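You operate a simulated robot arm through the tools that you are given. There is no shell and no other tool. Be economical: measure what you need, move in short steps, check, and stop when the job is done.

You are at the controls of a simulated two-armed robot. One attempt, no reset.

JOB
Wipe the wide lens, screw its cap on and pack it in the green case.
Fine: use the orange pad and put it back; shut the case. What is to be rubbed or washed off counts as gone when no trace of it is left.
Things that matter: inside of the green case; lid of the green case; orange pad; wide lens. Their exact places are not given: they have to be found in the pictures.

The check looks at the end state, three seconds after you hand in, the way a careful person would. Anything else that was tipped, shoved, dropped, spilled or broken makes it a failure. Lids that push on must go on centred and level and be pressed home; caps that screw on are set level and turned clockwise until they are tight.

ROBOT AND FRAMES
Two 6-joint arms with two-finger parallel grippers on one trunk, on a base that drives. Base frame: it is fixed to the floor where the robot stands at the start and does not move with it; the origin is under the middle of the robot, x ahead of it, y to its left, z up. Lengths are in m, angles in degrees, forces in N, time in s.
The left shoulder is at the start at [0.06, 0.187, 1.147], the right one opposite. With the tool pointing down near the work surface each hand reaches from about 0.18 to 0.62 m from the robot's upright axis, wherever it stands, measured 20 degrees to its own side. Places, roughly: inside of the green case [0.6, -0.1, 0.8]; lid of the green case [0.6, -0.1, 0.9]; orange pad (6x5x4 cm) [0.5, 0, 0.8]. Payload 1.57 kg a hand.
The TCP of each hand is the grasp point between the finger pads, 0.03 m short of the fingertips. In the tool frame z runs along the fingers and y along their closing line. Largest opening 0.11 m; finger width 0.024, thickness 0.012; the body of the gripper, 0.048 by 0.112 m, starts 0.078 m behind the TCP.
Orientation is that of the tool frame in the base frame, as [roll, pitch, yaw] about the fixed x, y, z axes, in that order (R = Rz(yaw) Ry(pitch) Rx(roll)). With the fingers straight down and closing along the base's y, the tool's x points along the base's -x, its y along +y and its z along -z.

CONTROLS
- The arms move only by the tool servo_tool. It takes "left_increments", "right_increments" or both (then of equal length, played together; a hand with none holds still); each is a list of rows, each a list of 3 entries, a list of its own where there are three numbers: the finger opening in m, from 0 to 0.11, then the shift along the tool's x, y, z in m, then the turn, a rotation vector about the tool's x, y, z in degrees. In form: [[grip, [x, y, z], [ax, ay, az]], ...]. A call has 1 to 20 rows; each row shifts and turns the commanded pose from where the row before left it, along the tool's axes as they then stand. A row lasts 0.2 s, in which the tool goes at most 0.05 m and 8.6 degrees; a call with a longer step from one row to the next is refused whole, and so is a gripper value outside its range. A pose out of reach is approached as far as the arm can. The call stops where the force on the tool passes 90 N (or 10 N more than at its start, if that is more) or the arm is blocked; 0.2 s more then pass. The fingers move at their own pace (about 0.153 m/s each) and stop on an object; they squeeze with about 30 N. The grip force told is the motor's: it shows also when the fingers shut on nothing. Time passes only in rows, and 0.2 s behind the last, so rows that do not move let the fingers close. It gives the time, the measured TCP pose, the force on the tool (base axes), the opening and the grip force at its end, in the units of the frame above (readings bear some noise), with the torque about the TCP (base axes, N m) and any sound that the robot's microphone picked up.
- Cameras (640 x 400 px; columns grow to the right, rows downward): "scene" is now at [0.014, -0.0089, 1.6843]; the picture's right is [-0.11, -0.99, 0.00], its down [-0.79, 0.09, -0.60] and it looks along [0.60, -0.07, -0.80] (base axes); focal length 285 px, centre (320, 200). "left" rides on the left gripper at [0.07, -0.016, -0.141] in its tool frame; the picture's right is [0.23, 0.97, 0.00], its down [-0.85, 0.20, -0.48] and it looks along [-0.47, 0.11, 0.88] (tool axes); focal length 222 px, centre (320, 200). "right" rides on the right gripper at [0.07, 0.016, -0.141] in its tool frame; the picture's right is [-0.23, 0.97, 0.00], its down [-0.86, -0.20, -0.48] and it looks along [-0.47, -0.11, 0.88] (tool axes); focal length 222 px, centre (320, 200).
- snapshot(camera): a new picture of that camera. The clock stands still meanwhile.
- move_column(by): slides the trunk up (or, below 0, down) by that many m; the arms and the scene camera ride with it, the base frame stays. It gives what a move gives, with no picture.
- roll_base(legs): drives the robot by 1 to 6 legs, each [ahead, left, turn to the left] in m, m and degrees, along the robot's own axes; the way and the turn of a leg run together, so that a leg with both is an arc; at most 1.5 m and 180 degrees a leg. The arms and the cameras ride along, it lands a little off, and it stops where it bumps. It gives what a move gives.
- aim_head(pan, tilt): turns the head with the scene camera to pan (to the left, within 86 degrees either way) and tilt (down, from -29 to 69), counted from straight ahead of the robot. It gives what a move gives.
- pixel_to_xyz(camera, pixels): there is no depth. For up to 12 entries [column, row, z] of the newest picture of that camera ("zoom" is the newest enlarged one), the place [x, y] in the base frame at which the ray of that pixel passes the height z, good to about 0.003 m. The clock stands still meanwhile.
- close_up(camera, box): a new picture of the part [left, top, right, bottom] of that camera's present view, enlarged. The clock stands still meanwhile.
- sign_off(): hands the job in; it is judged then, once.

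Go step by step. Measure first, check grasps and placings, and put right what went wrong. The budget is 80 turns and 78 pictures, counting those below and the enlarged ones. Unless the task says otherwise, let go and move clear before handing in, and close with one line.

The tools are called after "Request:" by a JSON object that holds its "name" and its "arguments". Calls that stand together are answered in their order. servo_tool: Moves the arms, as the interface text tells. Its arguments: {"type":"object","properties":{"left_increments":{"type":"array"},"right_increments":{"type":"array"}},"required":[]} The other tools are called the same way: move_column (by) slides the trunk up or down; roll_base (legs) drives the base; aim_head (pan, tilt) turns the head that bears the scene camera; snapshot (camera) takes a picture; pixel_to_xyz (camera, pixels) gives the place at which the rays of pixels pass given heights; close_up (camera, box) takes an enlarged picture of a part of a camera's view; sign_off () hands the job in.

At the start:

```text
time: 0.0
left_ee_pos: [0.4108, 0.166, 1.1758]
left_orientation: [-179.9, 0.0, -180.0]
left_force: [-0.6, 0.2, 0.1]
left_torque: [0.0, -0.02, 0.0]
left_opening: 0.1098
left_grasp_force: 0.1
right_ee_pos: [0.4498, -0.1595, 1.2294]
right_orientation: [-180.0, 0.0, -180.0]
right_force: [0.4, 0.8, -0.6]
right_torque: [0.0, -0.01, 0.0]
right_opening: 0.11
right_grasp_force: 0.1
trunk travel left (down, up): [-0.775, 0.215]
robot x, y, heading: [-0.0024, -0.0006, -0.0]
head pan, tilt: [-6.5, 53.0]
```

scene: 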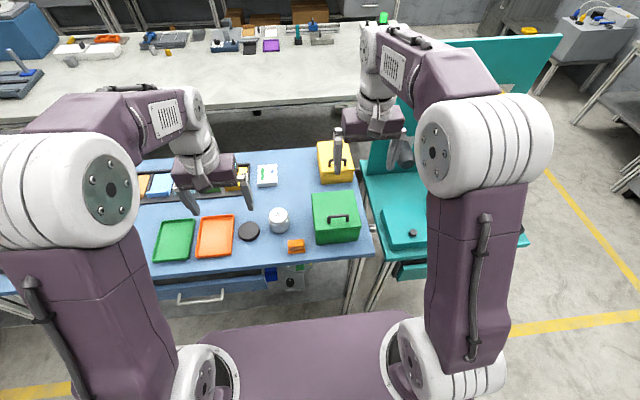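
right: 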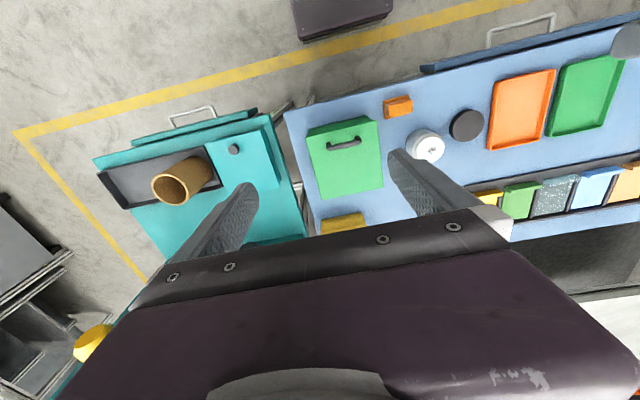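
left: 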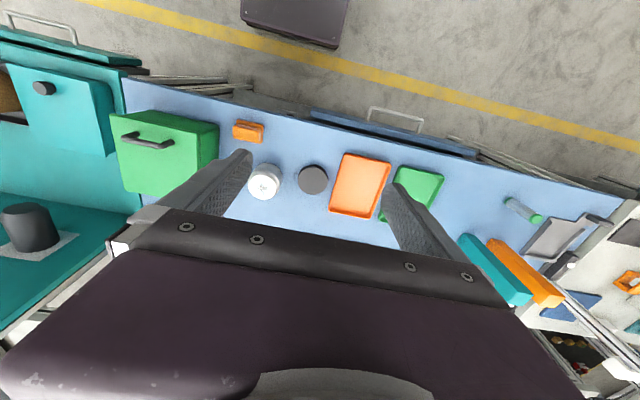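

The scene shows a white cylinder at (279,220), a dark disc at (249,231), an orange pad at (296,246) and the green case at (335,217). I'll enlarge these first.

Request:
{"name": "close_up", "arguments": {"camera": "scene", "box": [220, 140, 380, 260]}}

Request:
{"name": "close_up", "arguments": {"camera": "right", "box": [290, 60, 530, 210]}}

Request:
{"name": "close_up", "arguments": {"camera": "left", "box": [200, 100, 400, 225]}}

```text
3.33 times, centred on (300, 200) of scene
```

zoom: 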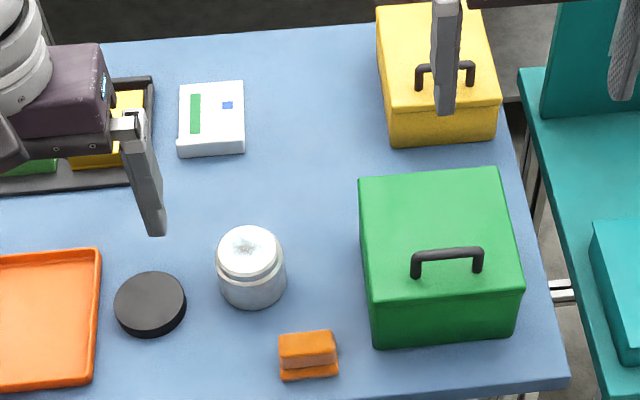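

```text
2.67 times, centred on (410, 135) of right
```

zoom: 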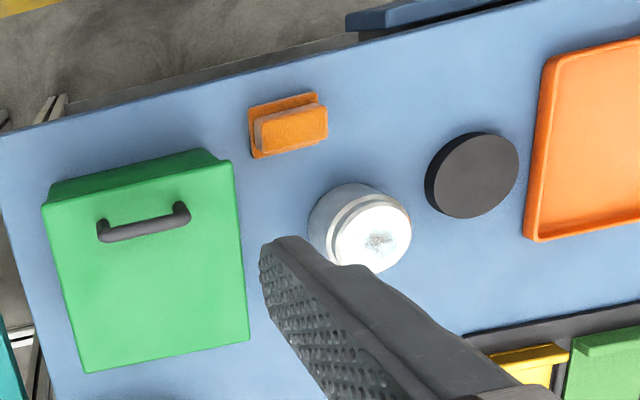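

```text
3.20 times, centred on (300, 162) of left
```

zoom: 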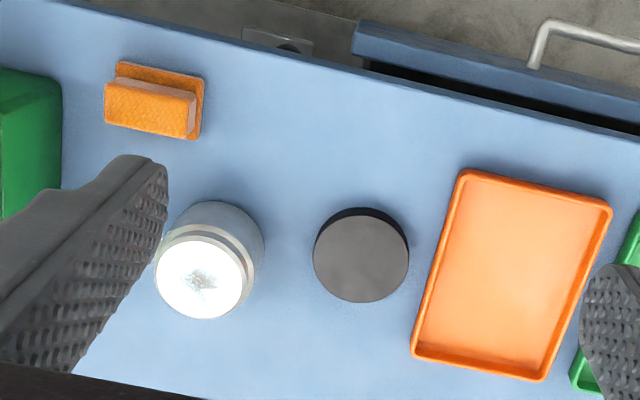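

The lens top has a smudge at its middle, the cap is the black disc, and the case's handle sits near its front edge. I'll triangulate from the three views.

Request:
{"name": "pixel_to_xyz", "arguments": {"camera": "scene", "pixels": [[278.7, 216.5, 0.8], [278.7, 216.5, 0.9], [249, 230, 0.8], [249, 230, 0.85], [296.1, 243.5, 0.8], [296.1, 243.5, 0.85], [312.3, 193.4, 0.9], [353.7, 190.4, 0.9], [360.6, 227, 0.9], [315, 231.5, 0.9], [329, 221, 0.93], [347.4, 219, 0.93]]}}

Request:
{"name": "pixel_to_xyz", "arguments": {"camera": "zoom", "pixels": [[200, 280, 0.8], [200, 280, 0.9], [360, 262, 0.8], [360, 262, 0.85], [150, 110, 0.8], [150, 110, 0.85], [116, 63, 0.8], [204, 78, 0.8], [197, 140, 0.8], [105, 122, 0.8]]}}

Request:
{"name": "pixel_to_xyz", "arguments": {"camera": "right", "pixels": [[428.8, 148.9, 0.8], [428.8, 148.9, 0.9], [467, 125.6, 0.8], [467, 125.6, 0.85], [306, 138, 0.9], [378, 120, 0.9], [383.5, 187, 0.9], [322, 199, 0.9], [328, 145, 0.93], [359, 138, 0.93]]}}

```text
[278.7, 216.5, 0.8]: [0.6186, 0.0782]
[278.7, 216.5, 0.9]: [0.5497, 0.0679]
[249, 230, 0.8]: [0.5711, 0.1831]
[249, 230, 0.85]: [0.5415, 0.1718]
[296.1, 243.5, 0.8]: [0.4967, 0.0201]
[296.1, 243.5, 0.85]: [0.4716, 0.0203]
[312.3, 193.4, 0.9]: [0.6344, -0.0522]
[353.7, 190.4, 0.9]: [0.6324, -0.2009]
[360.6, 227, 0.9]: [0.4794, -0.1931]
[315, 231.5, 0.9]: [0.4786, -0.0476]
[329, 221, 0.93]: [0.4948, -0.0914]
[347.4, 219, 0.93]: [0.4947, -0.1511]
```

```text
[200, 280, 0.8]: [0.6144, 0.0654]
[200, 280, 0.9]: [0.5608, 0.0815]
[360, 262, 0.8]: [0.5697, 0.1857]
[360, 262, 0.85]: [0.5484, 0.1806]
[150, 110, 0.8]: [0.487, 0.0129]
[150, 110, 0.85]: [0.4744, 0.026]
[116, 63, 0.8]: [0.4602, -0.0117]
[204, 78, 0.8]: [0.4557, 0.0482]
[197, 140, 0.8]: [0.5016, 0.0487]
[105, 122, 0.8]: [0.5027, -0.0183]
```

```text
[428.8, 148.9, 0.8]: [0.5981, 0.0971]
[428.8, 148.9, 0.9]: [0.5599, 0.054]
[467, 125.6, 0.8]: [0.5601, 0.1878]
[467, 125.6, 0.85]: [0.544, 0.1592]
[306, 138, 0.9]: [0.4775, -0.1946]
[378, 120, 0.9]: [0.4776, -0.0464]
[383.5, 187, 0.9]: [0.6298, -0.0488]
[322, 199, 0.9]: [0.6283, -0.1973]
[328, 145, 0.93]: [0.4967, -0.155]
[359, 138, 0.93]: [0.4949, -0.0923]
```

Lens is about (0.583,0.074) with its top near 0.852; cap about (0.558,0.180); pad about (0.48,0.018); case top x 0.478–0.632, y −0.048 to −0.198. These lie near the edge of reach, so I'll look at the clearance ahead of the base.

Request:
{"name": "aim_head", "arguments": {"pan": 0, "tilt": 69}}

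Request:
{"name": "snapshot", "arguments": {"camera": "scene"}}

```text
time: 0.8
left_ee_pos: [0.4112, 0.1671, 1.1754]
left_orientation: [-180.0, 0.1, 180.0]
left_force: [0.6, 0.0, 0.0]
left_torque: [-0.02, -0.02, -0.02]
left_opening: 0.1102
left_grasp_force: 0.1
right_ee_pos: [0.451, -0.1597, 1.2288]
right_orientation: [180.0, 0.1, 180.0]
right_force: [0.0, -0.4, 0.5]
right_torque: [-0.03, 0.0, 0.03]
right_opening: 0.1103
right_grasp_force: 0.0
trunk travel left (down, up): [-0.775, 0.215]
robot x, y, heading: [-0.0026, 0.0, 0.0]
head pan, tilt: [0.0, 68.8]
```

```text
71 pictures are left
```

scene: 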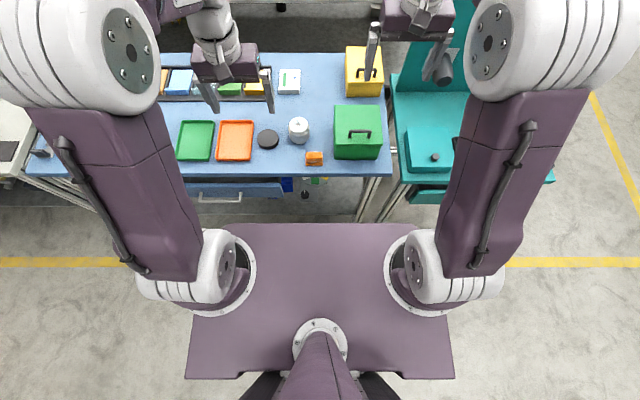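

The trunk plate ends near x≈0.22 (row 222) and the table edge is near x≈0.44 (row 177), so there is room. I'll drive 0.08 ahead to gain reach.

Request:
{"name": "roll_base", "arguments": {"legs": [[0.08, 0, 0]]}}

Request:
{"name": "aim_head", "arguments": {"pan": 0, "tilt": 60}}

Request:
{"name": "close_up", "arguments": {"camera": "scene", "box": [230, 120, 430, 245]}}

Request:
{"name": "snapshot", "arguments": {"camera": "right"}}

```text
time: 1.8
left_ee_pos: [0.4877, 0.1674, 1.1777]
left_orientation: [180.0, 0.2, 179.9]
left_force: [-0.1, 0.1, -0.7]
left_torque: [0.01, -0.05, 0.03]
left_opening: 0.1101
left_grasp_force: 0.1
right_ee_pos: [0.5267, -0.1585, 1.2327]
right_orientation: [-180.0, 0.1, -180.0]
right_force: [-0.4, -0.1, 0.2]
right_torque: [0.03, -0.02, 0.02]
right_opening: 0.1103
right_grasp_force: 0.0
trunk travel left (down, up): [-0.775, 0.215]
robot x, y, heading: [0.0789, -0.0015, 0.0]
head pan, tilt: [0.0, 68.8]
```

```text
time: 2.5
left_ee_pos: [0.4928, 0.1662, 1.1755]
left_orientation: [-179.9, 0.0, 180.0]
left_force: [0.1, 0.8, -0.3]
left_torque: [0.0, 0.01, 0.02]
left_opening: 0.1098
left_grasp_force: 0.1
right_ee_pos: [0.5307, -0.1594, 1.2302]
right_orientation: [-180.0, 0.0, 179.9]
right_force: [1.2, -0.2, -1.3]
right_torque: [0.0, 0.07, 0.01]
right_opening: 0.11
right_grasp_force: 0.1
trunk travel left (down, up): [-0.775, 0.215]
robot x, y, heading: [0.0808, 0.001, 0.2]
head pan, tilt: [0.0, 60.0]
```

```text
3.20 times, centred on (330, 182) of scene
```

zoom: 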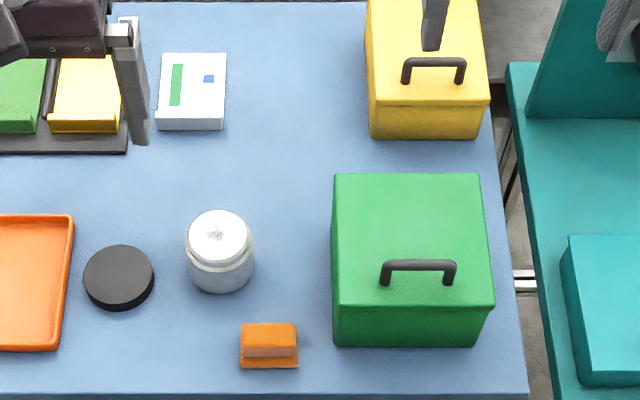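

```text
69 pictures are left
```

right: 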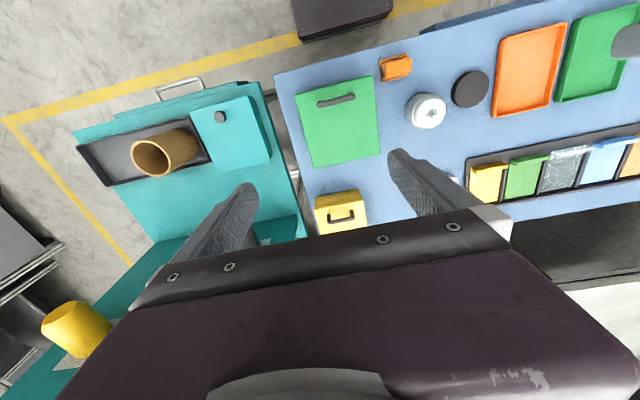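

The base moved to x≈0.081. Now I'll pin down the handle, lens, cap and pad with this zoom and the right camera.

Request:
{"name": "pixel_to_xyz", "arguments": {"camera": "zoom", "pixels": [[386, 263, 0.93], [455, 263, 0.93], [420, 263, 0.92], [332, 308, 0.9], [493, 308, 0.9], [480, 174, 0.9], [333, 174, 0.9], [217, 232, 0.85], [118, 274, 0.815], [269, 337, 0.84], [240, 368, 0.8], [298, 368, 0.8]]}}

Request:
{"name": "close_up", "arguments": {"camera": "right", "box": [290, 40, 500, 171]}}

```text
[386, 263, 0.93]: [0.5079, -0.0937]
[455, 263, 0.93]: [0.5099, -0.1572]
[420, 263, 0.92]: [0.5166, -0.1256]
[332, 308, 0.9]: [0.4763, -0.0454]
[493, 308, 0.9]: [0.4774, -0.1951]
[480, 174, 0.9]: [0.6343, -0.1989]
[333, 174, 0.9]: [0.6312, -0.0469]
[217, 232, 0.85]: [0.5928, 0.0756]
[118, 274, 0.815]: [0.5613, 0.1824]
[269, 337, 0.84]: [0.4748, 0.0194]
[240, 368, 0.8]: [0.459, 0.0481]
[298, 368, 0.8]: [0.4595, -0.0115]
```

```text
3.05 times, centred on (395, 106) of right
```

zoom: 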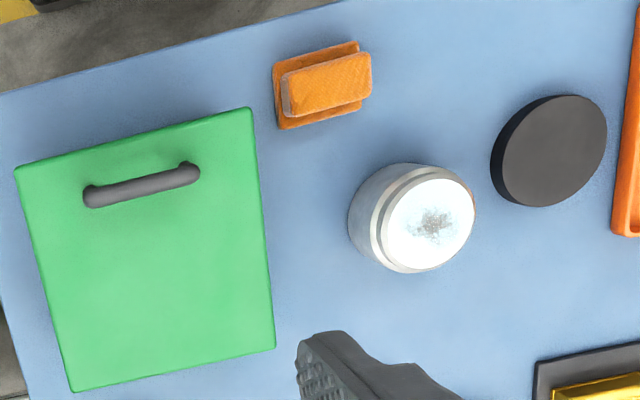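

Next I'll read the same points from the right view.

Request:
{"name": "pixel_to_xyz", "arguments": {"camera": "zoom", "pixels": [[92, 195, 0.93], [188, 172, 0.93], [92, 195, 0.91], [188, 172, 0.91], [15, 168, 0.9], [249, 108, 0.9], [275, 349, 0.9], [73, 391, 0.9], [430, 222, 0.85], [552, 151, 0.815], [328, 83, 0.84], [418, 218, 0.85]]}}

```text
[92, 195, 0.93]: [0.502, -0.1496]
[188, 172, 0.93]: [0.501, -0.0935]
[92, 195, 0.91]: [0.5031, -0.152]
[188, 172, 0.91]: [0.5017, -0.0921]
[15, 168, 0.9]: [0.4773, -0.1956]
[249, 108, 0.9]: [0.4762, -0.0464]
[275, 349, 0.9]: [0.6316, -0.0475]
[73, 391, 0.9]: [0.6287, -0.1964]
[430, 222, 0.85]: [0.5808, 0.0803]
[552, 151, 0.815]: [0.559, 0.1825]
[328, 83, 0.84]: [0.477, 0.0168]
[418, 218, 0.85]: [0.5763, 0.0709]
```

Handle bar is at about (0.502, −0.122, 0.935) and runs along y. I'll bring the right hand above it and turn it 90° so that it closes along x.

Request:
{"name": "servo_tool", "arguments": {"right_increments": [[0.05, [0.029, 0.037, 0], [0, 0, 0]], [0.05, [0, 0, 0.045], [0, 0, 0]], [0.05, [0, 0, 0.045], [0, 0, 0]], [0.05, [0, 0, 0.045], [0, 0, 0]], [0.05, [0, 0, 0.045], [0, 0, 0]], [0.05, [0, 0, 0], [0, 0, 8.2]], [0.05, [0, 0, 0], [0, 0, 8.2]], [0.05, [0, 0, 0], [0, 0, 8.2]], [0.05, [0, 0, 0], [0, 0, 8.2]], [0.05, [0, 0, 0], [0, 0, 8.2]], [0.05, [0, 0, 0], [0, 0, 8.2]], [0.05, [0, 0, 0], [0, 0, 8.2]], [0.05, [0, 0, 0], [0, 0, 8.2]], [0.05, [0, 0, 0], [0, 0, 8.2]], [0.05, [0, 0, 0], [0, 0, 8.2]], [0.05, [0, 0, 0], [0, 0, 8.0]], [0.05, [0, 0, 0], [0, 0, 0]]]}}

Request:
{"name": "snapshot", "arguments": {"camera": "right"}}

Request:
{"name": "snapshot", "arguments": {"camera": "scene"}}

```text
time: 6.1
left_ee_pos: [0.4905, 0.1656, 1.1755]
left_orientation: [180.0, -0.1, 179.9]
left_force: [-0.4, 0.0, 0.1]
left_torque: [-0.03, 0.0, 0.01]
left_opening: 0.1101
left_grasp_force: 0.1
right_ee_pos: [0.5018, -0.1215, 1.0493]
right_orientation: [-180.0, 0.0, 89.9]
right_force: [0.3, 0.1, -0.1]
right_torque: [0.0, -0.02, 0.0]
right_opening: 0.05
right_grasp_force: 0.1
trunk travel left (down, up): [-0.775, 0.215]
robot x, y, heading: [0.0788, -0.0002, 0.1]
head pan, tilt: [0.0, 60.0]
```

```text
67 pictures are left
```

right: 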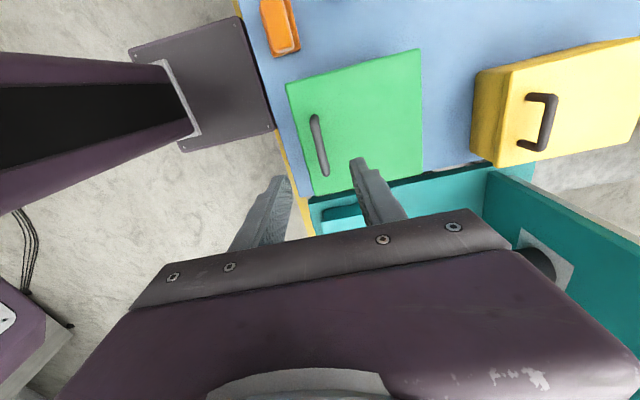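

```text
66 pictures are left
```

scene: 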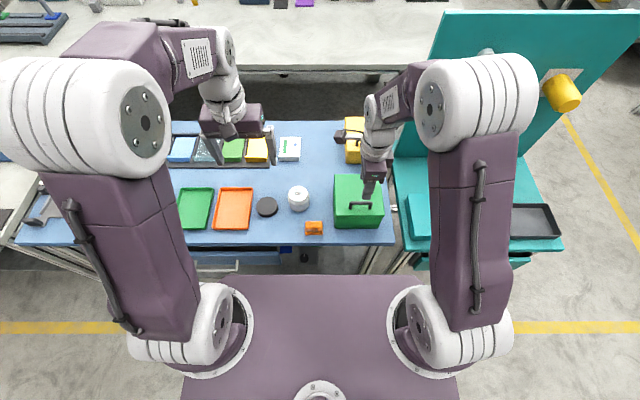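

The hand is over the handle, with the bar running from (316,117) to (325,172). I'll check its place from this view before going down.

Request:
{"name": "pixel_to_xyz", "arguments": {"camera": "right", "pixels": [[315, 118, 0.93], [325, 172, 0.93], [320, 145, 0.92], [320, 145, 0.94], [287, 84, 0.9], [422, 49, 0.9]]}}

Request:
{"name": "close_up", "arguments": {"camera": "right", "box": [270, 40, 440, 200]}}

```text
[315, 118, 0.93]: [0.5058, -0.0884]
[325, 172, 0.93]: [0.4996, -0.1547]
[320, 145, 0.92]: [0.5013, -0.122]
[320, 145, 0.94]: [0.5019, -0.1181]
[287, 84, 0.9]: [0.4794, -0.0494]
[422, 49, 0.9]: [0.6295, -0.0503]
```

```text
2.50 times, centred on (355, 120) of right
```

zoom: 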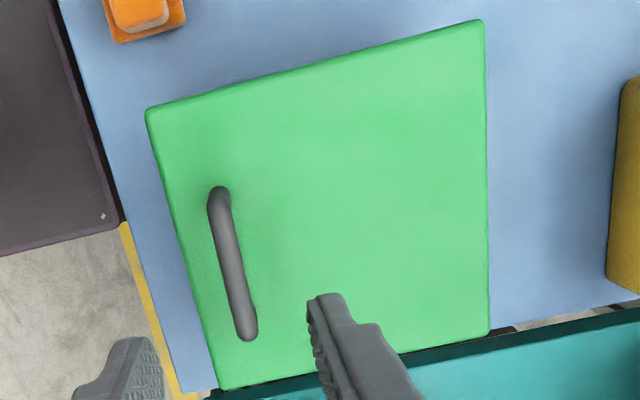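

The bar is confirmed at x≈0.502, y≈−0.122. I'll go down and close on it.

Request:
{"name": "servo_tool", "arguments": {"right_increments": [[0.05, [0, 0, 0.04], [0, 0, 0]], [0.05, [0, 0, 0.04], [0, 0, 0]], [0.05, [0, 0, 0.02], [0, 0, 0]], [0.05, [0, 0, 0.011], [0, 0, 0]], [0.0, [0, 0, 0], [0, 0, 0]], [0.0, [0, 0, 0], [0, 0, 0]], [0.0, [0, 0, 0], [0, 0, 0]]]}}

Request:
{"name": "snapshot", "arguments": {"camera": "right"}}

```text
time: 7.7
left_ee_pos: [0.4924, 0.1647, 1.1761]
left_orientation: [180.0, 0.1, 180.0]
left_force: [-0.6, -0.4, -0.6]
left_torque: [0.0, 0.02, -0.02]
left_opening: 0.1102
left_grasp_force: 0.0
right_ee_pos: [0.5013, -0.1217, 0.9395]
right_orientation: [-179.9, 0.0, 90.1]
right_force: [5.7, -0.4, 0.2]
right_torque: [0.22, -0.03, -0.01]
right_opening: 0.0102
right_grasp_force: 28.7
trunk travel left (down, up): [-0.775, 0.215]
robot x, y, heading: [0.0823, 0.0039, -0.0]
head pan, tilt: [0.0, 60.0]
```

```text
64 pictures are left
```

right: 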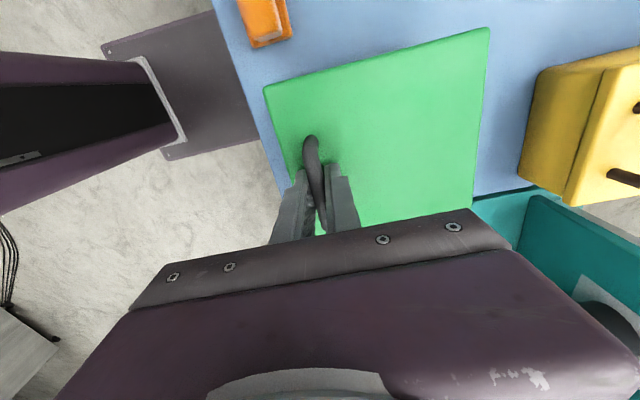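

The bar is held (opening 0.010). I'll regrip 8 mm higher on it so the fingers can pivot as the lid swings, then try the first 18° of arc about a far-side hinge.

Request:
{"name": "servo_tool", "arguments": {"right_increments": [[0.03, [0, 0, 0], [0, 0, 0]], [0.03, [0, 0, -0.008], [0, 0, 0]], [0.0, [0, 0, 0], [0, 0, 0]], [0.0, [0, 0, 0], [0, 0, 0]], [0.0, [0, 0.0054, -0.0133], [0, 0, 0]], [0.0, [0, 0.0068, -0.0127], [0, 0, 0]], [0.0, [0, 0.0081, -0.012], [0, 0, 0]], [0.0, [0, 0, 0], [0, 0, 0]]]}}

Request:
{"name": "snapshot", "arguments": {"camera": "right"}}

Request:
{"name": "close_up", "arguments": {"camera": "scene", "box": [280, 90, 440, 240]}}

```text
time: 9.5
left_ee_pos: [0.4896, 0.1657, 1.1764]
left_orientation: [180.0, 0.1, 179.9]
left_force: [-0.5, -0.6, -0.3]
left_torque: [0.02, 0.02, 0.02]
left_opening: 0.11
left_grasp_force: 0.1
right_ee_pos: [0.5211, -0.1233, 0.986]
right_orientation: [179.9, 0.0, 89.9]
right_force: [-4.6, 0.7, 1.6]
right_torque: [-0.13, 0.09, 0.03]
right_opening: 0.0105
right_grasp_force: 29.2
trunk travel left (down, up): [-0.775, 0.215]
robot x, y, heading: [0.0818, 0.0007, 0.2]
head pan, tilt: [0.0, 60.0]
```

```text
63 pictures are left
```

right: 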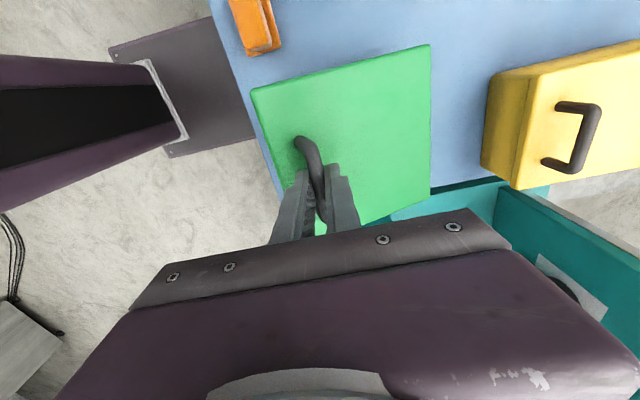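

```text
2.67 times, centred on (360, 165) of scene
```

zoom: 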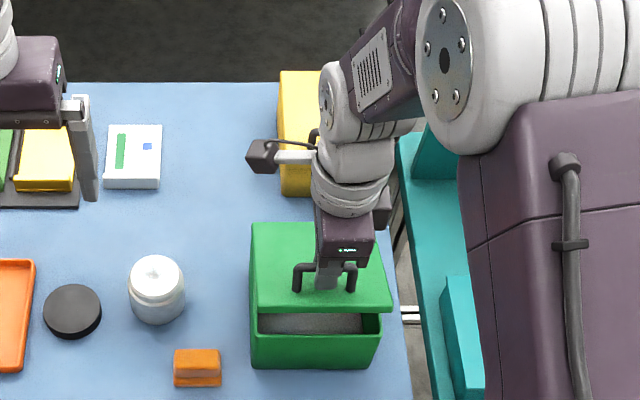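

The lid hinges at the far side and follows with small forces. I'll carry on along the arc to about 66°.

Request:
{"name": "servo_tool", "arguments": {"right_increments": [[0.0, [0, 0.0092, -0.011], [0, 0, 0]], [0.0, [0, 0.0104, -0.01], [0, 0, 0]], [0.0, [0, 0.0114, -0.0088], [0, 0, 0]], [0.0, [0, 0.0122, -0.0076], [0, 0, 0]], [0.0, [0, 0.013, -0.0063], [0, 0, 0]], [0.0, [0, 0.0135, -0.0049], [0, 0, 0]], [0.0, [0, 0.014, -0.0035], [0, 0, 0]], [0.0, [0, 0.0142, -0.002], [0, 0, 0]], [0.0, [0, 0, 0], [0, 0, 0]]]}}

Request:
{"name": "close_up", "arguments": {"camera": "scene", "box": [280, 90, 440, 240]}}

```text
time: 11.5
left_ee_pos: [0.4916, 0.1654, 1.1757]
left_orientation: [-179.9, 0.0, 179.8]
left_force: [-1.1, -0.1, -0.8]
left_torque: [0.0, -0.01, 0.02]
left_opening: 0.11
left_grasp_force: 0.1
right_ee_pos: [0.6195, -0.1228, 1.0398]
right_orientation: [180.0, 0.1, 89.9]
right_force: [0.6, 3.1, -1.7]
right_torque: [0.17, -0.03, 0.03]
right_opening: 0.0102
right_grasp_force: 28.7
trunk travel left (down, up): [-0.775, 0.215]
robot x, y, heading: [0.0777, -0.0053, 0.1]
head pan, tilt: [0.0, 60.0]
```

```text
2.67 times, centred on (360, 165) of scene
```

zoom: 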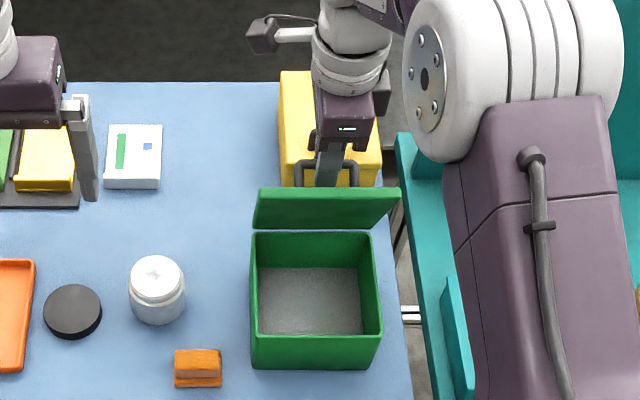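

The lid is about 66° open. I'll take it past vertical to about 102° and let go.

Request:
{"name": "servo_tool", "arguments": {"right_increments": [[0.0, [0, 0.0144, -0.0004], [0, 0, 0]], [0.0, [0, 0.0144, 0.001], [0, 0, 0]], [0.0, [0, 0.0142, 0.0025], [0, 0, 0]], [0.0, [0, 0.0138, 0.004], [0, 0, 0]], [0.0, [0, 0.0133, 0.0054], [0, 0, 0]], [0.0, [0, 0.0127, 0.0068], [0, 0, 0]], [0.0, [0, 0, 0], [0, 0, 0]]]}}

Request:
{"name": "close_up", "arguments": {"camera": "scene", "box": [280, 90, 440, 240]}}

```text
time: 13.1
left_ee_pos: [0.4908, 0.1671, 1.1758]
left_orientation: [-179.9, 0.2, 179.9]
left_force: [-0.3, -0.1, -0.2]
left_torque: [0.02, 0.0, -0.04]
left_opening: 0.1101
left_grasp_force: 0.0
right_ee_pos: [0.6783, -0.1231, 1.0241]
right_orientation: [179.8, 0.1, 90.0]
right_force: [8.2, 3.9, 21.2]
right_torque: [0.07, -0.03, 0.0]
right_opening: 0.0106
right_grasp_force: 28.3
right hand out of reach, approached as far as the arm can: row 5, 6
trunk travel left (down, up): [-0.775, 0.215]
robot x, y, heading: [0.0807, -0.0019, -0.1]
head pan, tilt: [0.0, 60.0]
```

```text
2.67 times, centred on (360, 165) of scene
```

zoom: 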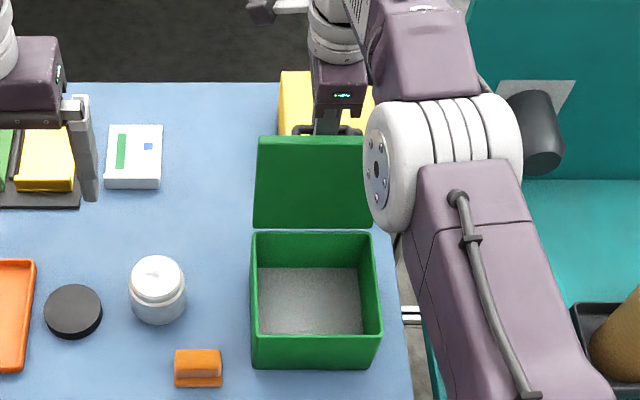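

The arm is at its reach limit with the lid about upright. I'll loosen the fingers around the bar and see whether the lid stays.

Request:
{"name": "servo_tool", "arguments": {"right_increments": [[0.0, [0, -0.012, -0.009], [0, 0, 0]], [0.03, [0, -0.003, 0], [0, 0, 0]], [0.05, [0, 0, 0], [0, 0, 0]], [0.05, [0, 0, 0], [0, 0, 0]]]}}

Request:
{"name": "close_up", "arguments": {"camera": "scene", "box": [280, 90, 440, 240]}}

Request:
{"name": "snapshot", "arguments": {"camera": "right"}}

```text
time: 14.1
left_ee_pos: [0.4918, 0.1658, 1.1769]
left_orientation: [-180.0, -0.1, 179.9]
left_force: [-0.3, -0.4, 0.0]
left_torque: [0.02, -0.01, -0.03]
left_opening: 0.1098
left_grasp_force: 0.1
right_ee_pos: [0.6619, -0.1249, 1.0306]
right_orientation: [180.0, -0.1, 90.0]
right_force: [0.2, 0.3, 0.2]
right_torque: [-0.03, -0.03, 0.04]
right_opening: 0.0501
right_grasp_force: 0.0
trunk travel left (down, up): [-0.775, 0.215]
robot x, y, heading: [0.0822, 0.0022, -0.1]
head pan, tilt: [0.0, 60.0]
```

```text
2.67 times, centred on (360, 165) of scene
```

zoom: 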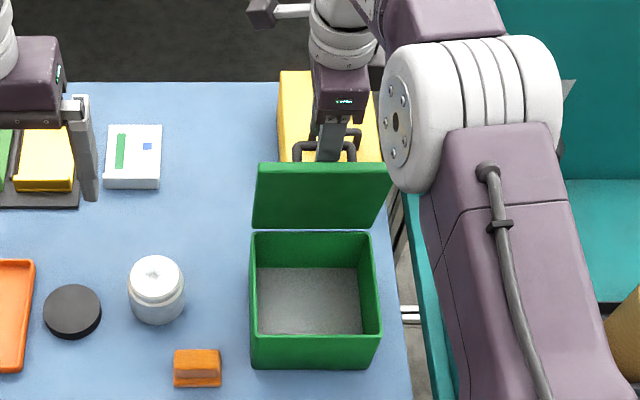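

```text
58 pictures are left
```

right: 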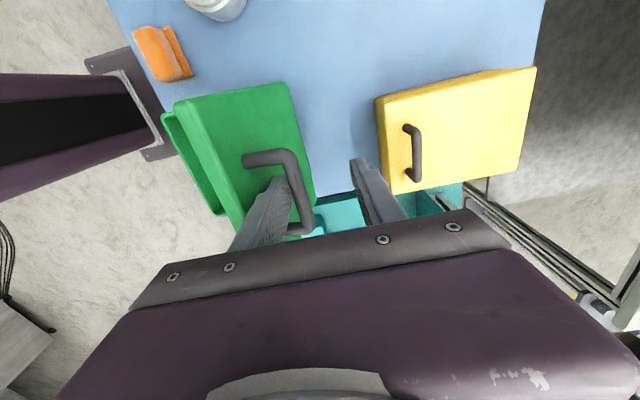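

The lid is near upright, with the bar inside the fingers. I'll drive 0.04 ahead, which also pushes the bar over, to gain reach.

Request:
{"name": "roll_base", "arguments": {"legs": [[0.04, 0, 0]]}}

Request:
{"name": "close_up", "arguments": {"camera": "scene", "box": [280, 90, 440, 240]}}

Request:
{"name": "snapshot", "arguments": {"camera": "right"}}

```text
time: 15.0
left_ee_pos: [0.5235, 0.166, 1.1782]
left_orientation: [-180.0, 0.4, 179.8]
left_force: [-0.1, 0.1, -0.9]
left_torque: [0.01, -0.08, -0.03]
left_opening: 0.11
left_grasp_force: 0.0
right_ee_pos: [0.6954, -0.124, 1.0348]
right_orientation: [179.6, -0.1, 90.0]
right_force: [-0.3, 0.2, 0.4]
right_torque: [0.03, -0.08, 0.0]
right_opening: 0.05
right_grasp_force: 0.0
trunk travel left (down, up): [-0.775, 0.215]
robot x, y, heading: [0.118, -0.0015, 0.3]
head pan, tilt: [0.0, 60.0]
```

```text
2.67 times, centred on (360, 165) of scene
```

zoom: 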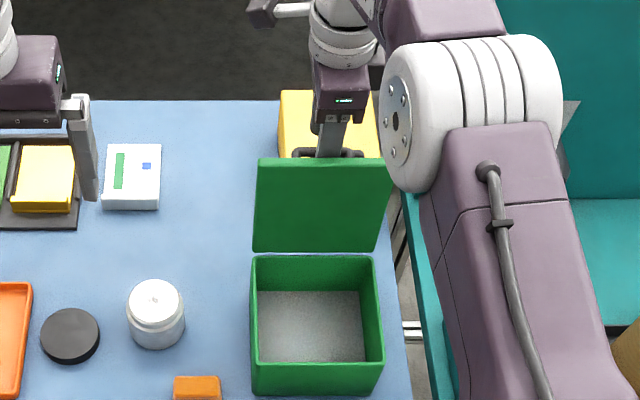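

```text
56 pictures are left
```

right: 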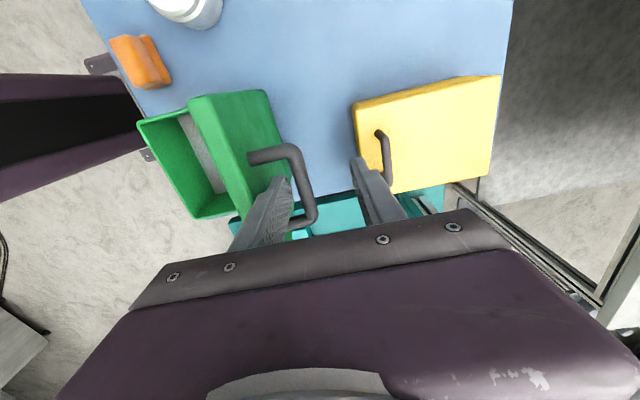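

The lid is about vertical and the force is low. I'll push a further 0.025 so that it leans past vertical.

Request:
{"name": "servo_tool", "arguments": {"right_increments": [[0.05, [0, 0.01, 0.002], [0, 0, 0]], [0.05, [0, 0.01, 0.004], [0, 0, 0]], [0.05, [0, 0.008, 0.004], [0, 0, 0]], [0.05, [0, 0, 0], [0, 0, 0]]]}}

Request:
{"name": "close_up", "arguments": {"camera": "scene", "box": [280, 90, 440, 240]}}

```text
time: 16.0
left_ee_pos: [0.5305, 0.1664, 1.1771]
left_orientation: [-180.0, 0.0, 179.9]
left_force: [-0.5, 0.2, 0.1]
left_torque: [-0.01, -0.04, 0.0]
left_opening: 0.1099
left_grasp_force: 0.0
right_ee_pos: [0.7158, -0.1265, 1.0195]
right_orientation: [179.9, 0.0, 90.0]
right_force: [0.1, 0.1, -0.2]
right_torque: [0.01, -0.01, 0.01]
right_opening: 0.0499
right_grasp_force: 0.0
right hand out of reach, approached as far as the arm can: row 2, 3
trunk travel left (down, up): [-0.775, 0.215]
robot x, y, heading: [0.1179, 0.0025, -0.3]
head pan, tilt: [0.0, 60.0]
```

```text
2.67 times, centred on (360, 165) of scene
```

zoom: 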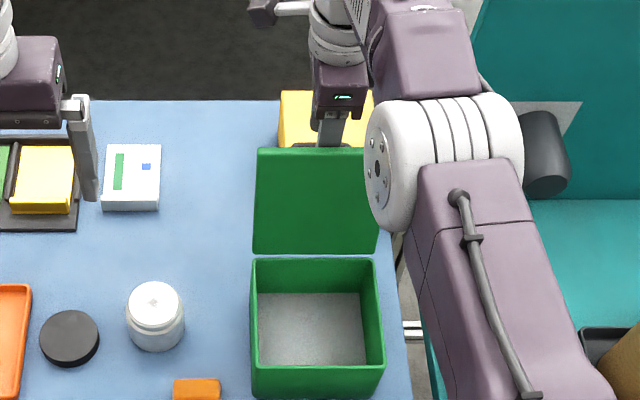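

The lid stands with no force on the fingers. I'll draw the hand straight up and check that it stays.

Request:
{"name": "servo_tool", "arguments": {"right_increments": [[0.05, [0, -0.006, -0.01], [0, 0, 0]], [0.05, [0, 0, -0.03], [0, 0, 0]], [0.05, [0, 0, -0.04], [0, 0, 0]], [0.05, [0, -0.02, -0.04], [0, 0, 0]], [0.05, [0, -0.05, 0], [0, 0, 0]], [0.05, [0, -0.05, 0], [0, 0, 0]], [0.05, [0, -0.05, 0], [0, 0, 0]], [0.05, [0, -0.04, 0], [0, 0, 0]], [0.08, [0.02, 0, 0], [0, 0, 0]], [0.08, [0, 0, 0], [0, 0, 0]]]}}

Request:
{"name": "snapshot", "arguments": {"camera": "scene"}}

Request:
{"name": "snapshot", "arguments": {"camera": "right"}}

```text
time: 18.2
left_ee_pos: [0.5301, 0.1647, 1.175]
left_orientation: [180.0, 0.0, 179.9]
left_force: [1.5, 0.2, -0.6]
left_torque: [-0.02, 0.0, 0.0]
left_opening: 0.1099
left_grasp_force: 0.1
right_ee_pos: [0.4995, -0.1052, 1.1414]
right_orientation: [-180.0, 0.0, 89.9]
right_force: [-0.3, 0.0, 0.2]
right_torque: [0.01, -0.04, -0.02]
right_opening: 0.08
right_grasp_force: 0.1
trunk travel left (down, up): [-0.775, 0.215]
robot x, y, heading: [0.1186, 0.0002, -0.3]
head pan, tilt: [0.0, 60.0]
```

```text
54 pictures are left
```

scene: 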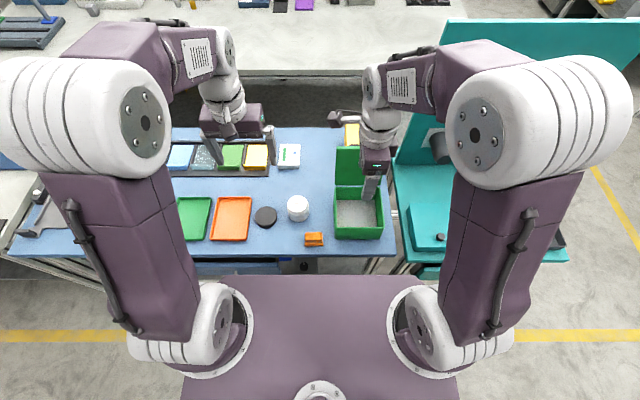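

```text
53 pictures are left
```

right: 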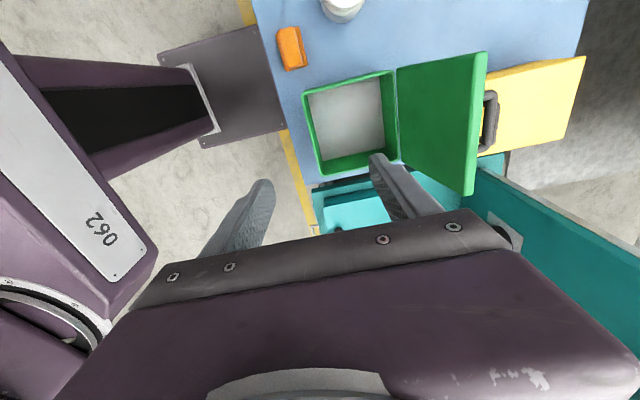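

The lid stays open past vertical. Next is the pad, so I'll enlarge it to see where to grip.

Request:
{"name": "close_up", "arguments": {"camera": "scene", "box": [240, 180, 340, 255]}}

Request:
{"name": "close_up", "arguments": {"camera": "right", "box": [260, 0, 370, 80]}}

```text
5.33 times, centred on (290, 218) of scene
```

zoom: 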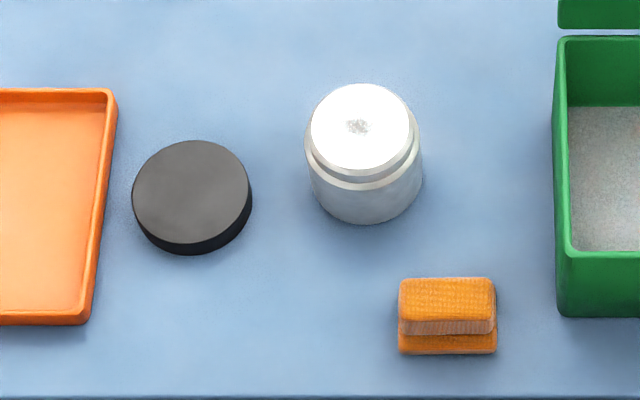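

```text
5.00 times, centred on (315, 40) of right
```

zoom: 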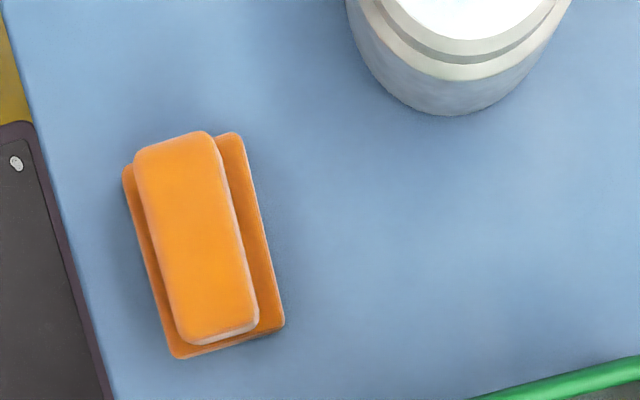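

The pad is a plate with a narrower block on top. I'll measure both, together with the lens and cap.

Request:
{"name": "pixel_to_xyz", "arguments": {"camera": "zoom", "pixels": [[138, 148, 0.84], [208, 132, 0.84], [258, 325, 0.84], [185, 343, 0.84], [123, 170, 0.805], [238, 133, 0.805], [284, 322, 0.805], [172, 358, 0.805]]}}

Request:
{"name": "pixel_to_xyz", "arguments": {"camera": "scene", "pixels": [[304.4, 232.2, 0.84], [322.9, 232.2, 0.84], [322.9, 240, 0.84], [304.4, 240, 0.84], [297, 202.5, 0.86], [265.6, 217.2, 0.82]]}}

```text
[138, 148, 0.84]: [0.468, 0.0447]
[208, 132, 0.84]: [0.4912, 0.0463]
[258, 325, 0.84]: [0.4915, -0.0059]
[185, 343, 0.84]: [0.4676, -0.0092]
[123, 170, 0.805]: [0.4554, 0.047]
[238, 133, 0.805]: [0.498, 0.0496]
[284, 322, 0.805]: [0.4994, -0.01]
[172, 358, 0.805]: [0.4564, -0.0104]
```

```text
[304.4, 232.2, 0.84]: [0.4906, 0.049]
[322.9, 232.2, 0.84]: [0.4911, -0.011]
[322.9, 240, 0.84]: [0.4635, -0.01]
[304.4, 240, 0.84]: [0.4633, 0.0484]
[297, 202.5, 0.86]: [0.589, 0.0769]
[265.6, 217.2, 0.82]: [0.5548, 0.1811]
```

Pad centre is (0.478, 0.019) and its block is 2.5 cm wide in x. I'll move the left hand aside and take the block with the right.

Request:
{"name": "servo_tool", "arguments": {"right_increments": [[0.06, [0.045, -0.01, 0], [0, 0, 0]], [0.06, [0.045, -0.0115, 0], [0, 0, 0]], [0.06, [0.034, 0, 0], [0, 0, 0]], [0.06, [0, 0, 0.045], [0, 0, 0]], [0.06, [0, 0, 0.045], [0, 0, 0]], [0.06, [0, 0, 0.045], [0, 0, 0]], [0.06, [0, 0, 0.045], [0, 0, 0]], [0.06, [0, 0, 0.04], [0, 0, 0]], [0.06, [0, 0, 0.036], [0, 0, 0]], [0.06, [0, 0, 0], [0, 0, 0]]], "left_increments": [[0.11, [0, 0.04, 0], [0, 0, 0]], [0.11, [0, 0.04, 0], [0, 0, 0]], [0.11, [0, 0.04, 0], [0, 0, 0]], [0.11, [0, 0, 0], [0, 0, 0]], [0.11, [0, 0, 0], [0, 0, 0]], [0.11, [0, 0, 0], [0, 0, 0]], [0.11, [0, 0, 0], [0, 0, 0]], [0.11, [0, 0, 0], [0, 0, 0]], [0.11, [0, 0, 0], [0, 0, 0]], [0.11, [0, 0, 0], [0, 0, 0]]]}}

Request:
{"name": "snapshot", "arguments": {"camera": "right"}}

```text
time: 20.4
left_ee_pos: [0.5307, 0.2853, 1.1773]
left_orientation: [180.0, 0.1, 179.8]
left_force: [-0.9, 0.9, 0.3]
left_torque: [-0.01, 0.02, -0.02]
left_opening: 0.1101
left_grasp_force: 0.0
right_ee_pos: [0.4803, 0.0201, 0.8835]
right_orientation: [179.9, -0.1, 90.0]
right_force: [0.4, -0.1, -0.4]
right_torque: [0.0, 0.03, -0.01]
right_opening: 0.0599
right_grasp_force: 0.0
trunk travel left (down, up): [-0.775, 0.215]
robot x, y, heading: [0.1207, -0.0001, 0.1]
head pan, tilt: [0.0, 60.0]
```

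```text
50 pictures are left
```

right: 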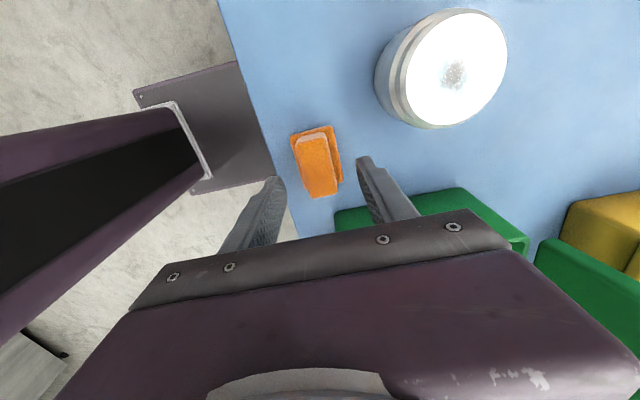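

Hand is centred over the pad at z 0.8835. I'll go down 0.038 and grip.

Request:
{"name": "servo_tool", "arguments": {"right_increments": [[0.06, [-0.001, -0.001, 0.025], [0, 0, 0]], [0.06, [0, 0, 0.0125], [0, 0, 0]], [0.0, [0, 0, 0], [0, 0, 0]], [0.0, [0, 0, 0], [0, 0, 0]], [0.0, [0, 0, 0], [0, 0, 0]]]}}

Request:
{"name": "snapshot", "arguments": {"camera": "right"}}

```text
time: 21.6
left_ee_pos: [0.5304, 0.2852, 1.1778]
left_orientation: [-180.0, 0.0, 180.0]
left_force: [-0.7, 0.0, -0.4]
left_torque: [-0.01, 0.01, 0.01]
left_opening: 0.1102
left_grasp_force: 0.1
right_ee_pos: [0.4797, 0.0181, 0.8462]
right_orientation: [-180.0, 0.1, 90.0]
right_force: [0.6, -0.4, -0.5]
right_torque: [-0.01, -0.04, 0.02]
right_opening: 0.0269
right_grasp_force: 30.3
trunk travel left (down, up): [-0.775, 0.215]
robot x, y, heading: [0.1193, -0.0024, -0.3]
head pan, tilt: [0.0, 60.0]
```

```text
49 pictures are left
```

right: 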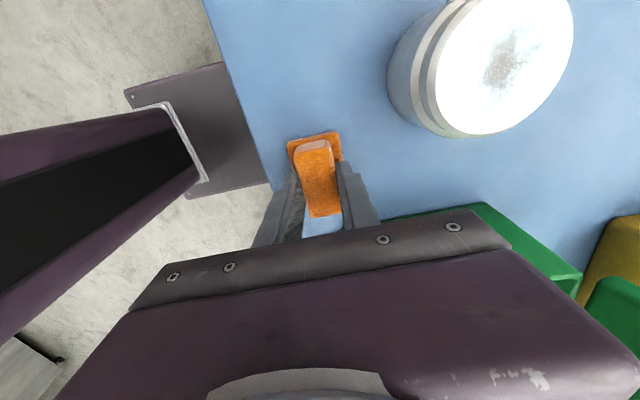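

The pad is held (0.027). I'll lift it and move it over the lens at (0.584, 0.077).

Request:
{"name": "servo_tool", "arguments": {"right_increments": [[0.0, [0, 0, -0.04], [0, 0, 0]], [0.0, [0, 0, -0.04], [0, 0, 0]], [0.0, [0, 0, -0.02], [0, 0, 0]], [0.0, [0.03, 0.04, 0], [0, 0, 0]], [0.0, [0.028, 0.04, 0], [0, 0, 0]], [0.0, [0, 0.0245, 0], [0, 0, 0]], [0.0, [0, 0, 0.02], [0, 0, 0]], [0.0, [0, 0, 0], [0, 0, 0]]]}}

Request:
{"name": "snapshot", "arguments": {"camera": "right"}}

Request:
{"name": "close_up", "arguments": {"camera": "scene", "box": [220, 140, 380, 260]}}

```text
time: 23.4
left_ee_pos: [0.5314, 0.286, 1.1764]
left_orientation: [180.0, 0.0, 179.9]
left_force: [0.1, 0.2, -1.0]
left_torque: [-0.02, -0.04, 0.0]
left_opening: 0.1102
left_grasp_force: 0.0
right_ee_pos: [0.5833, 0.0763, 0.9249]
right_orientation: [180.0, 0.0, 90.0]
right_force: [0.5, -0.3, -0.8]
right_torque: [0.01, -0.01, -0.01]
right_opening: 0.0269
right_grasp_force: 30.3
trunk travel left (down, up): [-0.775, 0.215]
robot x, y, heading: [0.1177, 0.0015, -0.3]
head pan, tilt: [0.0, 60.0]
```

```text
48 pictures are left
```

right: 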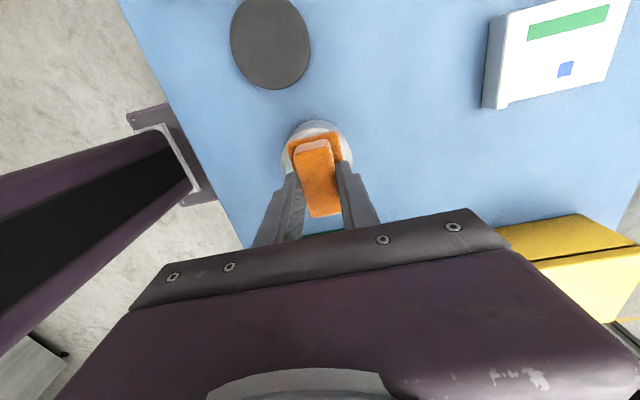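

```text
3.33 times, centred on (300, 200) of scene
```

zoom: 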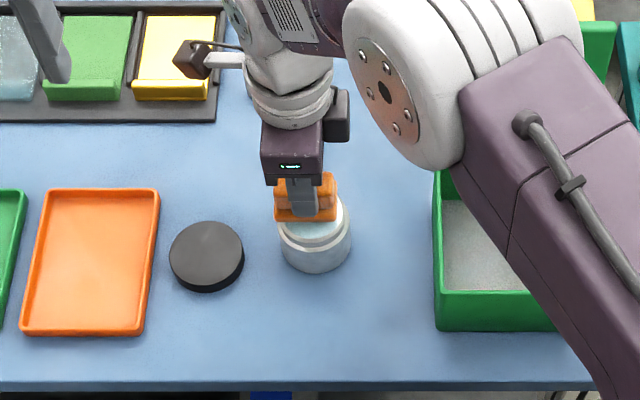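

The pad is over the lens. I'll lower it in small steps to find contact.

Request:
{"name": "servo_tool", "arguments": {"right_increments": [[0.0, [0, 0, 0.005], [0, 0, 0]], [0.0, [0, 0, 0.004], [0, 0, 0]], [0.0, [0, 0, 0.003], [0, 0, 0]], [0.0, [0, 0, 0], [0, 0, 0]]]}}

```text
time: 24.4
left_ee_pos: [0.5307, 0.2863, 1.1766]
left_orientation: [-180.0, -0.1, 179.9]
left_force: [-0.1, -0.6, 0.1]
left_torque: [0.02, 0.03, -0.02]
left_opening: 0.1098
left_grasp_force: 0.0
right_ee_pos: [0.583, 0.0738, 0.9153]
right_orientation: [179.9, 0.0, 90.0]
right_force: [0.0, 0.3, -0.8]
right_torque: [-0.03, 0.0, 0.04]
right_opening: 0.0272
right_grasp_force: 30.3
trunk travel left (down, up): [-0.775, 0.215]
robot x, y, heading: [0.1193, 0.0034, -0.7]
head pan, tilt: [0.0, 60.0]
```

No contact yet at z 0.915. I'll go on down.

Request:
{"name": "servo_tool", "arguments": {"right_increments": [[0.0, [0, 0, 0.003], [0, 0, 0]], [0.0, [0, 0, 0.003], [0, 0, 0]], [0.0, [0, 0, 0], [0, 0, 0]]]}}

```text
time: 25.2
left_ee_pos: [0.5291, 0.2851, 1.178]
left_orientation: [-180.0, 0.1, 179.9]
left_force: [0.2, -0.3, 0.0]
left_torque: [0.01, 0.04, 0.0]
left_opening: 0.1102
left_grasp_force: 0.1
right_ee_pos: [0.5824, 0.075, 0.9108]
right_orientation: [179.7, -0.1, 89.9]
right_force: [5.1, 1.3, 22.2]
right_torque: [0.09, -0.06, 0.02]
right_opening: 0.027
right_grasp_force: 30.1
trunk travel left (down, up): [-0.775, 0.215]
robot x, y, heading: [0.1181, -0.0012, -0.3]
head pan, tilt: [0.0, 60.0]
```

Contact at z≈0.911 with 22 N. I'll ease slightly and rub in short strokes along x and y.

Request:
{"name": "servo_tool", "arguments": {"right_increments": [[0.0, [0, 0, -0.001], [0, 0, 0]], [0.0, [0, 0.008, 0], [0, 0, 0]], [0.0, [0, 0.008, 0], [0, 0, 0]], [0.0, [0, -0.008, 0], [0, 0, 0]], [0.0, [0, -0.008, 0], [0, 0, 0]], [0.0, [0, -0.008, 0], [0, 0, 0]], [0.0, [0, -0.008, 0], [0, 0, 0]], [0.0, [0, 0.008, 0], [0, 0, 0]], [0.0, [0, 0.008, 0], [0, 0, 0]], [0.0, [0.008, 0, 0], [0, 0, 0]], [0.0, [0.008, 0, 0], [0, 0, 0]], [0.0, [-0.008, 0, 0], [0, 0, 0]], [0.0, [-0.008, 0, 0], [0, 0, 0]], [0.0, [-0.008, 0, 0], [0, 0, 0]], [0.0, [-0.008, 0, 0], [0, 0, 0]], [0.0, [0.008, 0, 0], [0, 0, 0]], [0.0, [0.008, 0, 0], [0, 0, 0]], [0.0, [0, 0, 0], [0, 0, 0]]]}}

```text
time: 29.0
left_ee_pos: [0.5305, 0.284, 1.1775]
left_orientation: [-180.0, 0.1, 179.9]
left_force: [0.4, -0.7, -0.1]
left_torque: [0.03, 0.02, -0.01]
left_opening: 0.1099
left_grasp_force: 0.1
right_ee_pos: [0.5811, 0.0753, 0.9101]
right_orientation: [180.0, -0.2, 90.0]
right_force: [0.9, -0.4, 6.0]
right_torque: [0.16, 0.04, -0.01]
right_opening: 0.0268
right_grasp_force: 30.1
trunk travel left (down, up): [-0.775, 0.215]
robot x, y, heading: [0.1238, -0.0047, -0.1]
head pan, tilt: [0.0, 60.0]
```

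Force is now 6 N. I'll rub some more with slightly more press, then lift and look.

Request:
{"name": "servo_tool", "arguments": {"right_increments": [[0.0, [0, 0, 0.001], [0, 0, 0]], [0.0, [0.006, 0.008, 0], [0, 0, 0]], [0.0, [0.006, 0.008, 0], [0, 0, 0]], [0.0, [-0.012, 0, 0], [0, 0, 0]], [0.0, [0, -0.008, 0], [0, 0, 0]], [0.0, [0, -0.008, 0], [0, 0, 0]], [0.0, [0, -0.008, 0], [0, 0, 0]], [0.0, [0, -0.008, 0], [0, 0, 0]], [0.0, [0.012, 0, 0], [0, 0, 0]], [0.0, [0, 0.008, 0], [0, 0, 0]], [0.0, [0, 0.008, 0], [0, 0, 0]], [0.0, [-0.006, 0, 0], [0, 0, 0]], [0.0, [0, 0, -0.03], [0, 0, 0]], [0.0, [0, 0, -0.03], [0, 0, 0]], [0.0, [-0.03, -0.04, 0], [0, 0, 0]], [0.0, [-0.028, -0.04, 0], [0, 0, 0]], [0.0, [0, -0.0235, 0], [0, 0, 0]], [0.0, [0, 0, 0], [0, 0, 0]]]}}

Request:
{"name": "snapshot", "arguments": {"camera": "right"}}

Request:
{"name": "close_up", "arguments": {"camera": "scene", "box": [260, 180, 340, 240]}}

```text
time: 32.8
left_ee_pos: [0.5304, 0.2855, 1.1766]
left_orientation: [180.0, 0.0, 180.0]
left_force: [-0.4, -0.6, 0.3]
left_torque: [0.02, 0.04, 0.03]
left_opening: 0.11
left_grasp_force: 0.1
right_ee_pos: [0.4806, 0.0234, 0.9683]
right_orientation: [-179.9, 0.0, 90.0]
right_force: [0.6, 0.4, -0.7]
right_torque: [-0.01, 0.02, -0.01]
right_opening: 0.0269
right_grasp_force: 30.1
trunk travel left (down, up): [-0.775, 0.215]
robot x, y, heading: [0.1211, 0.0003, -0.2]
head pan, tilt: [0.0, 60.0]
```

```text
46 pictures are left
```

right: 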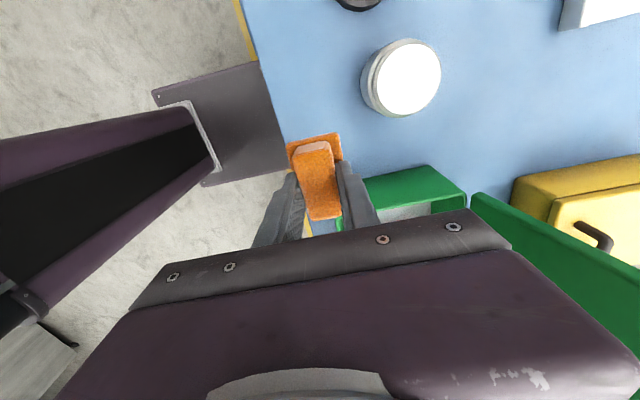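

```text
6.67 times, centred on (300, 210) of scene
```

zoom: 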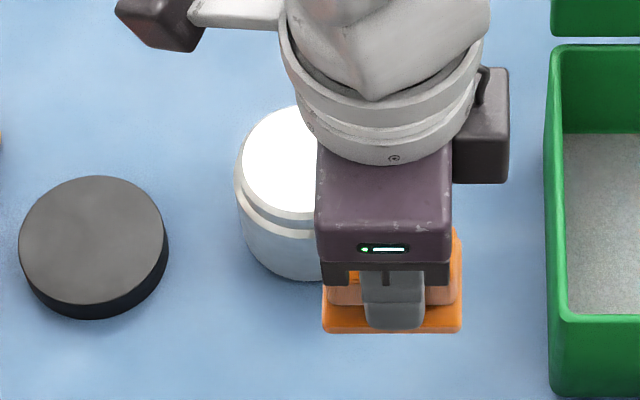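

The smudge seems gone. I'll enlarge the lens face to check for any faint trace.

Request:
{"name": "close_up", "arguments": {"camera": "right", "box": [350, 30, 450, 120]}}

```text
4.44 times, centred on (400, 75) of right
```

zoom: 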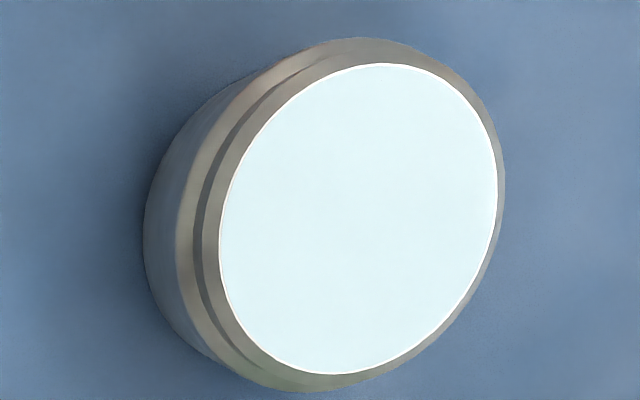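

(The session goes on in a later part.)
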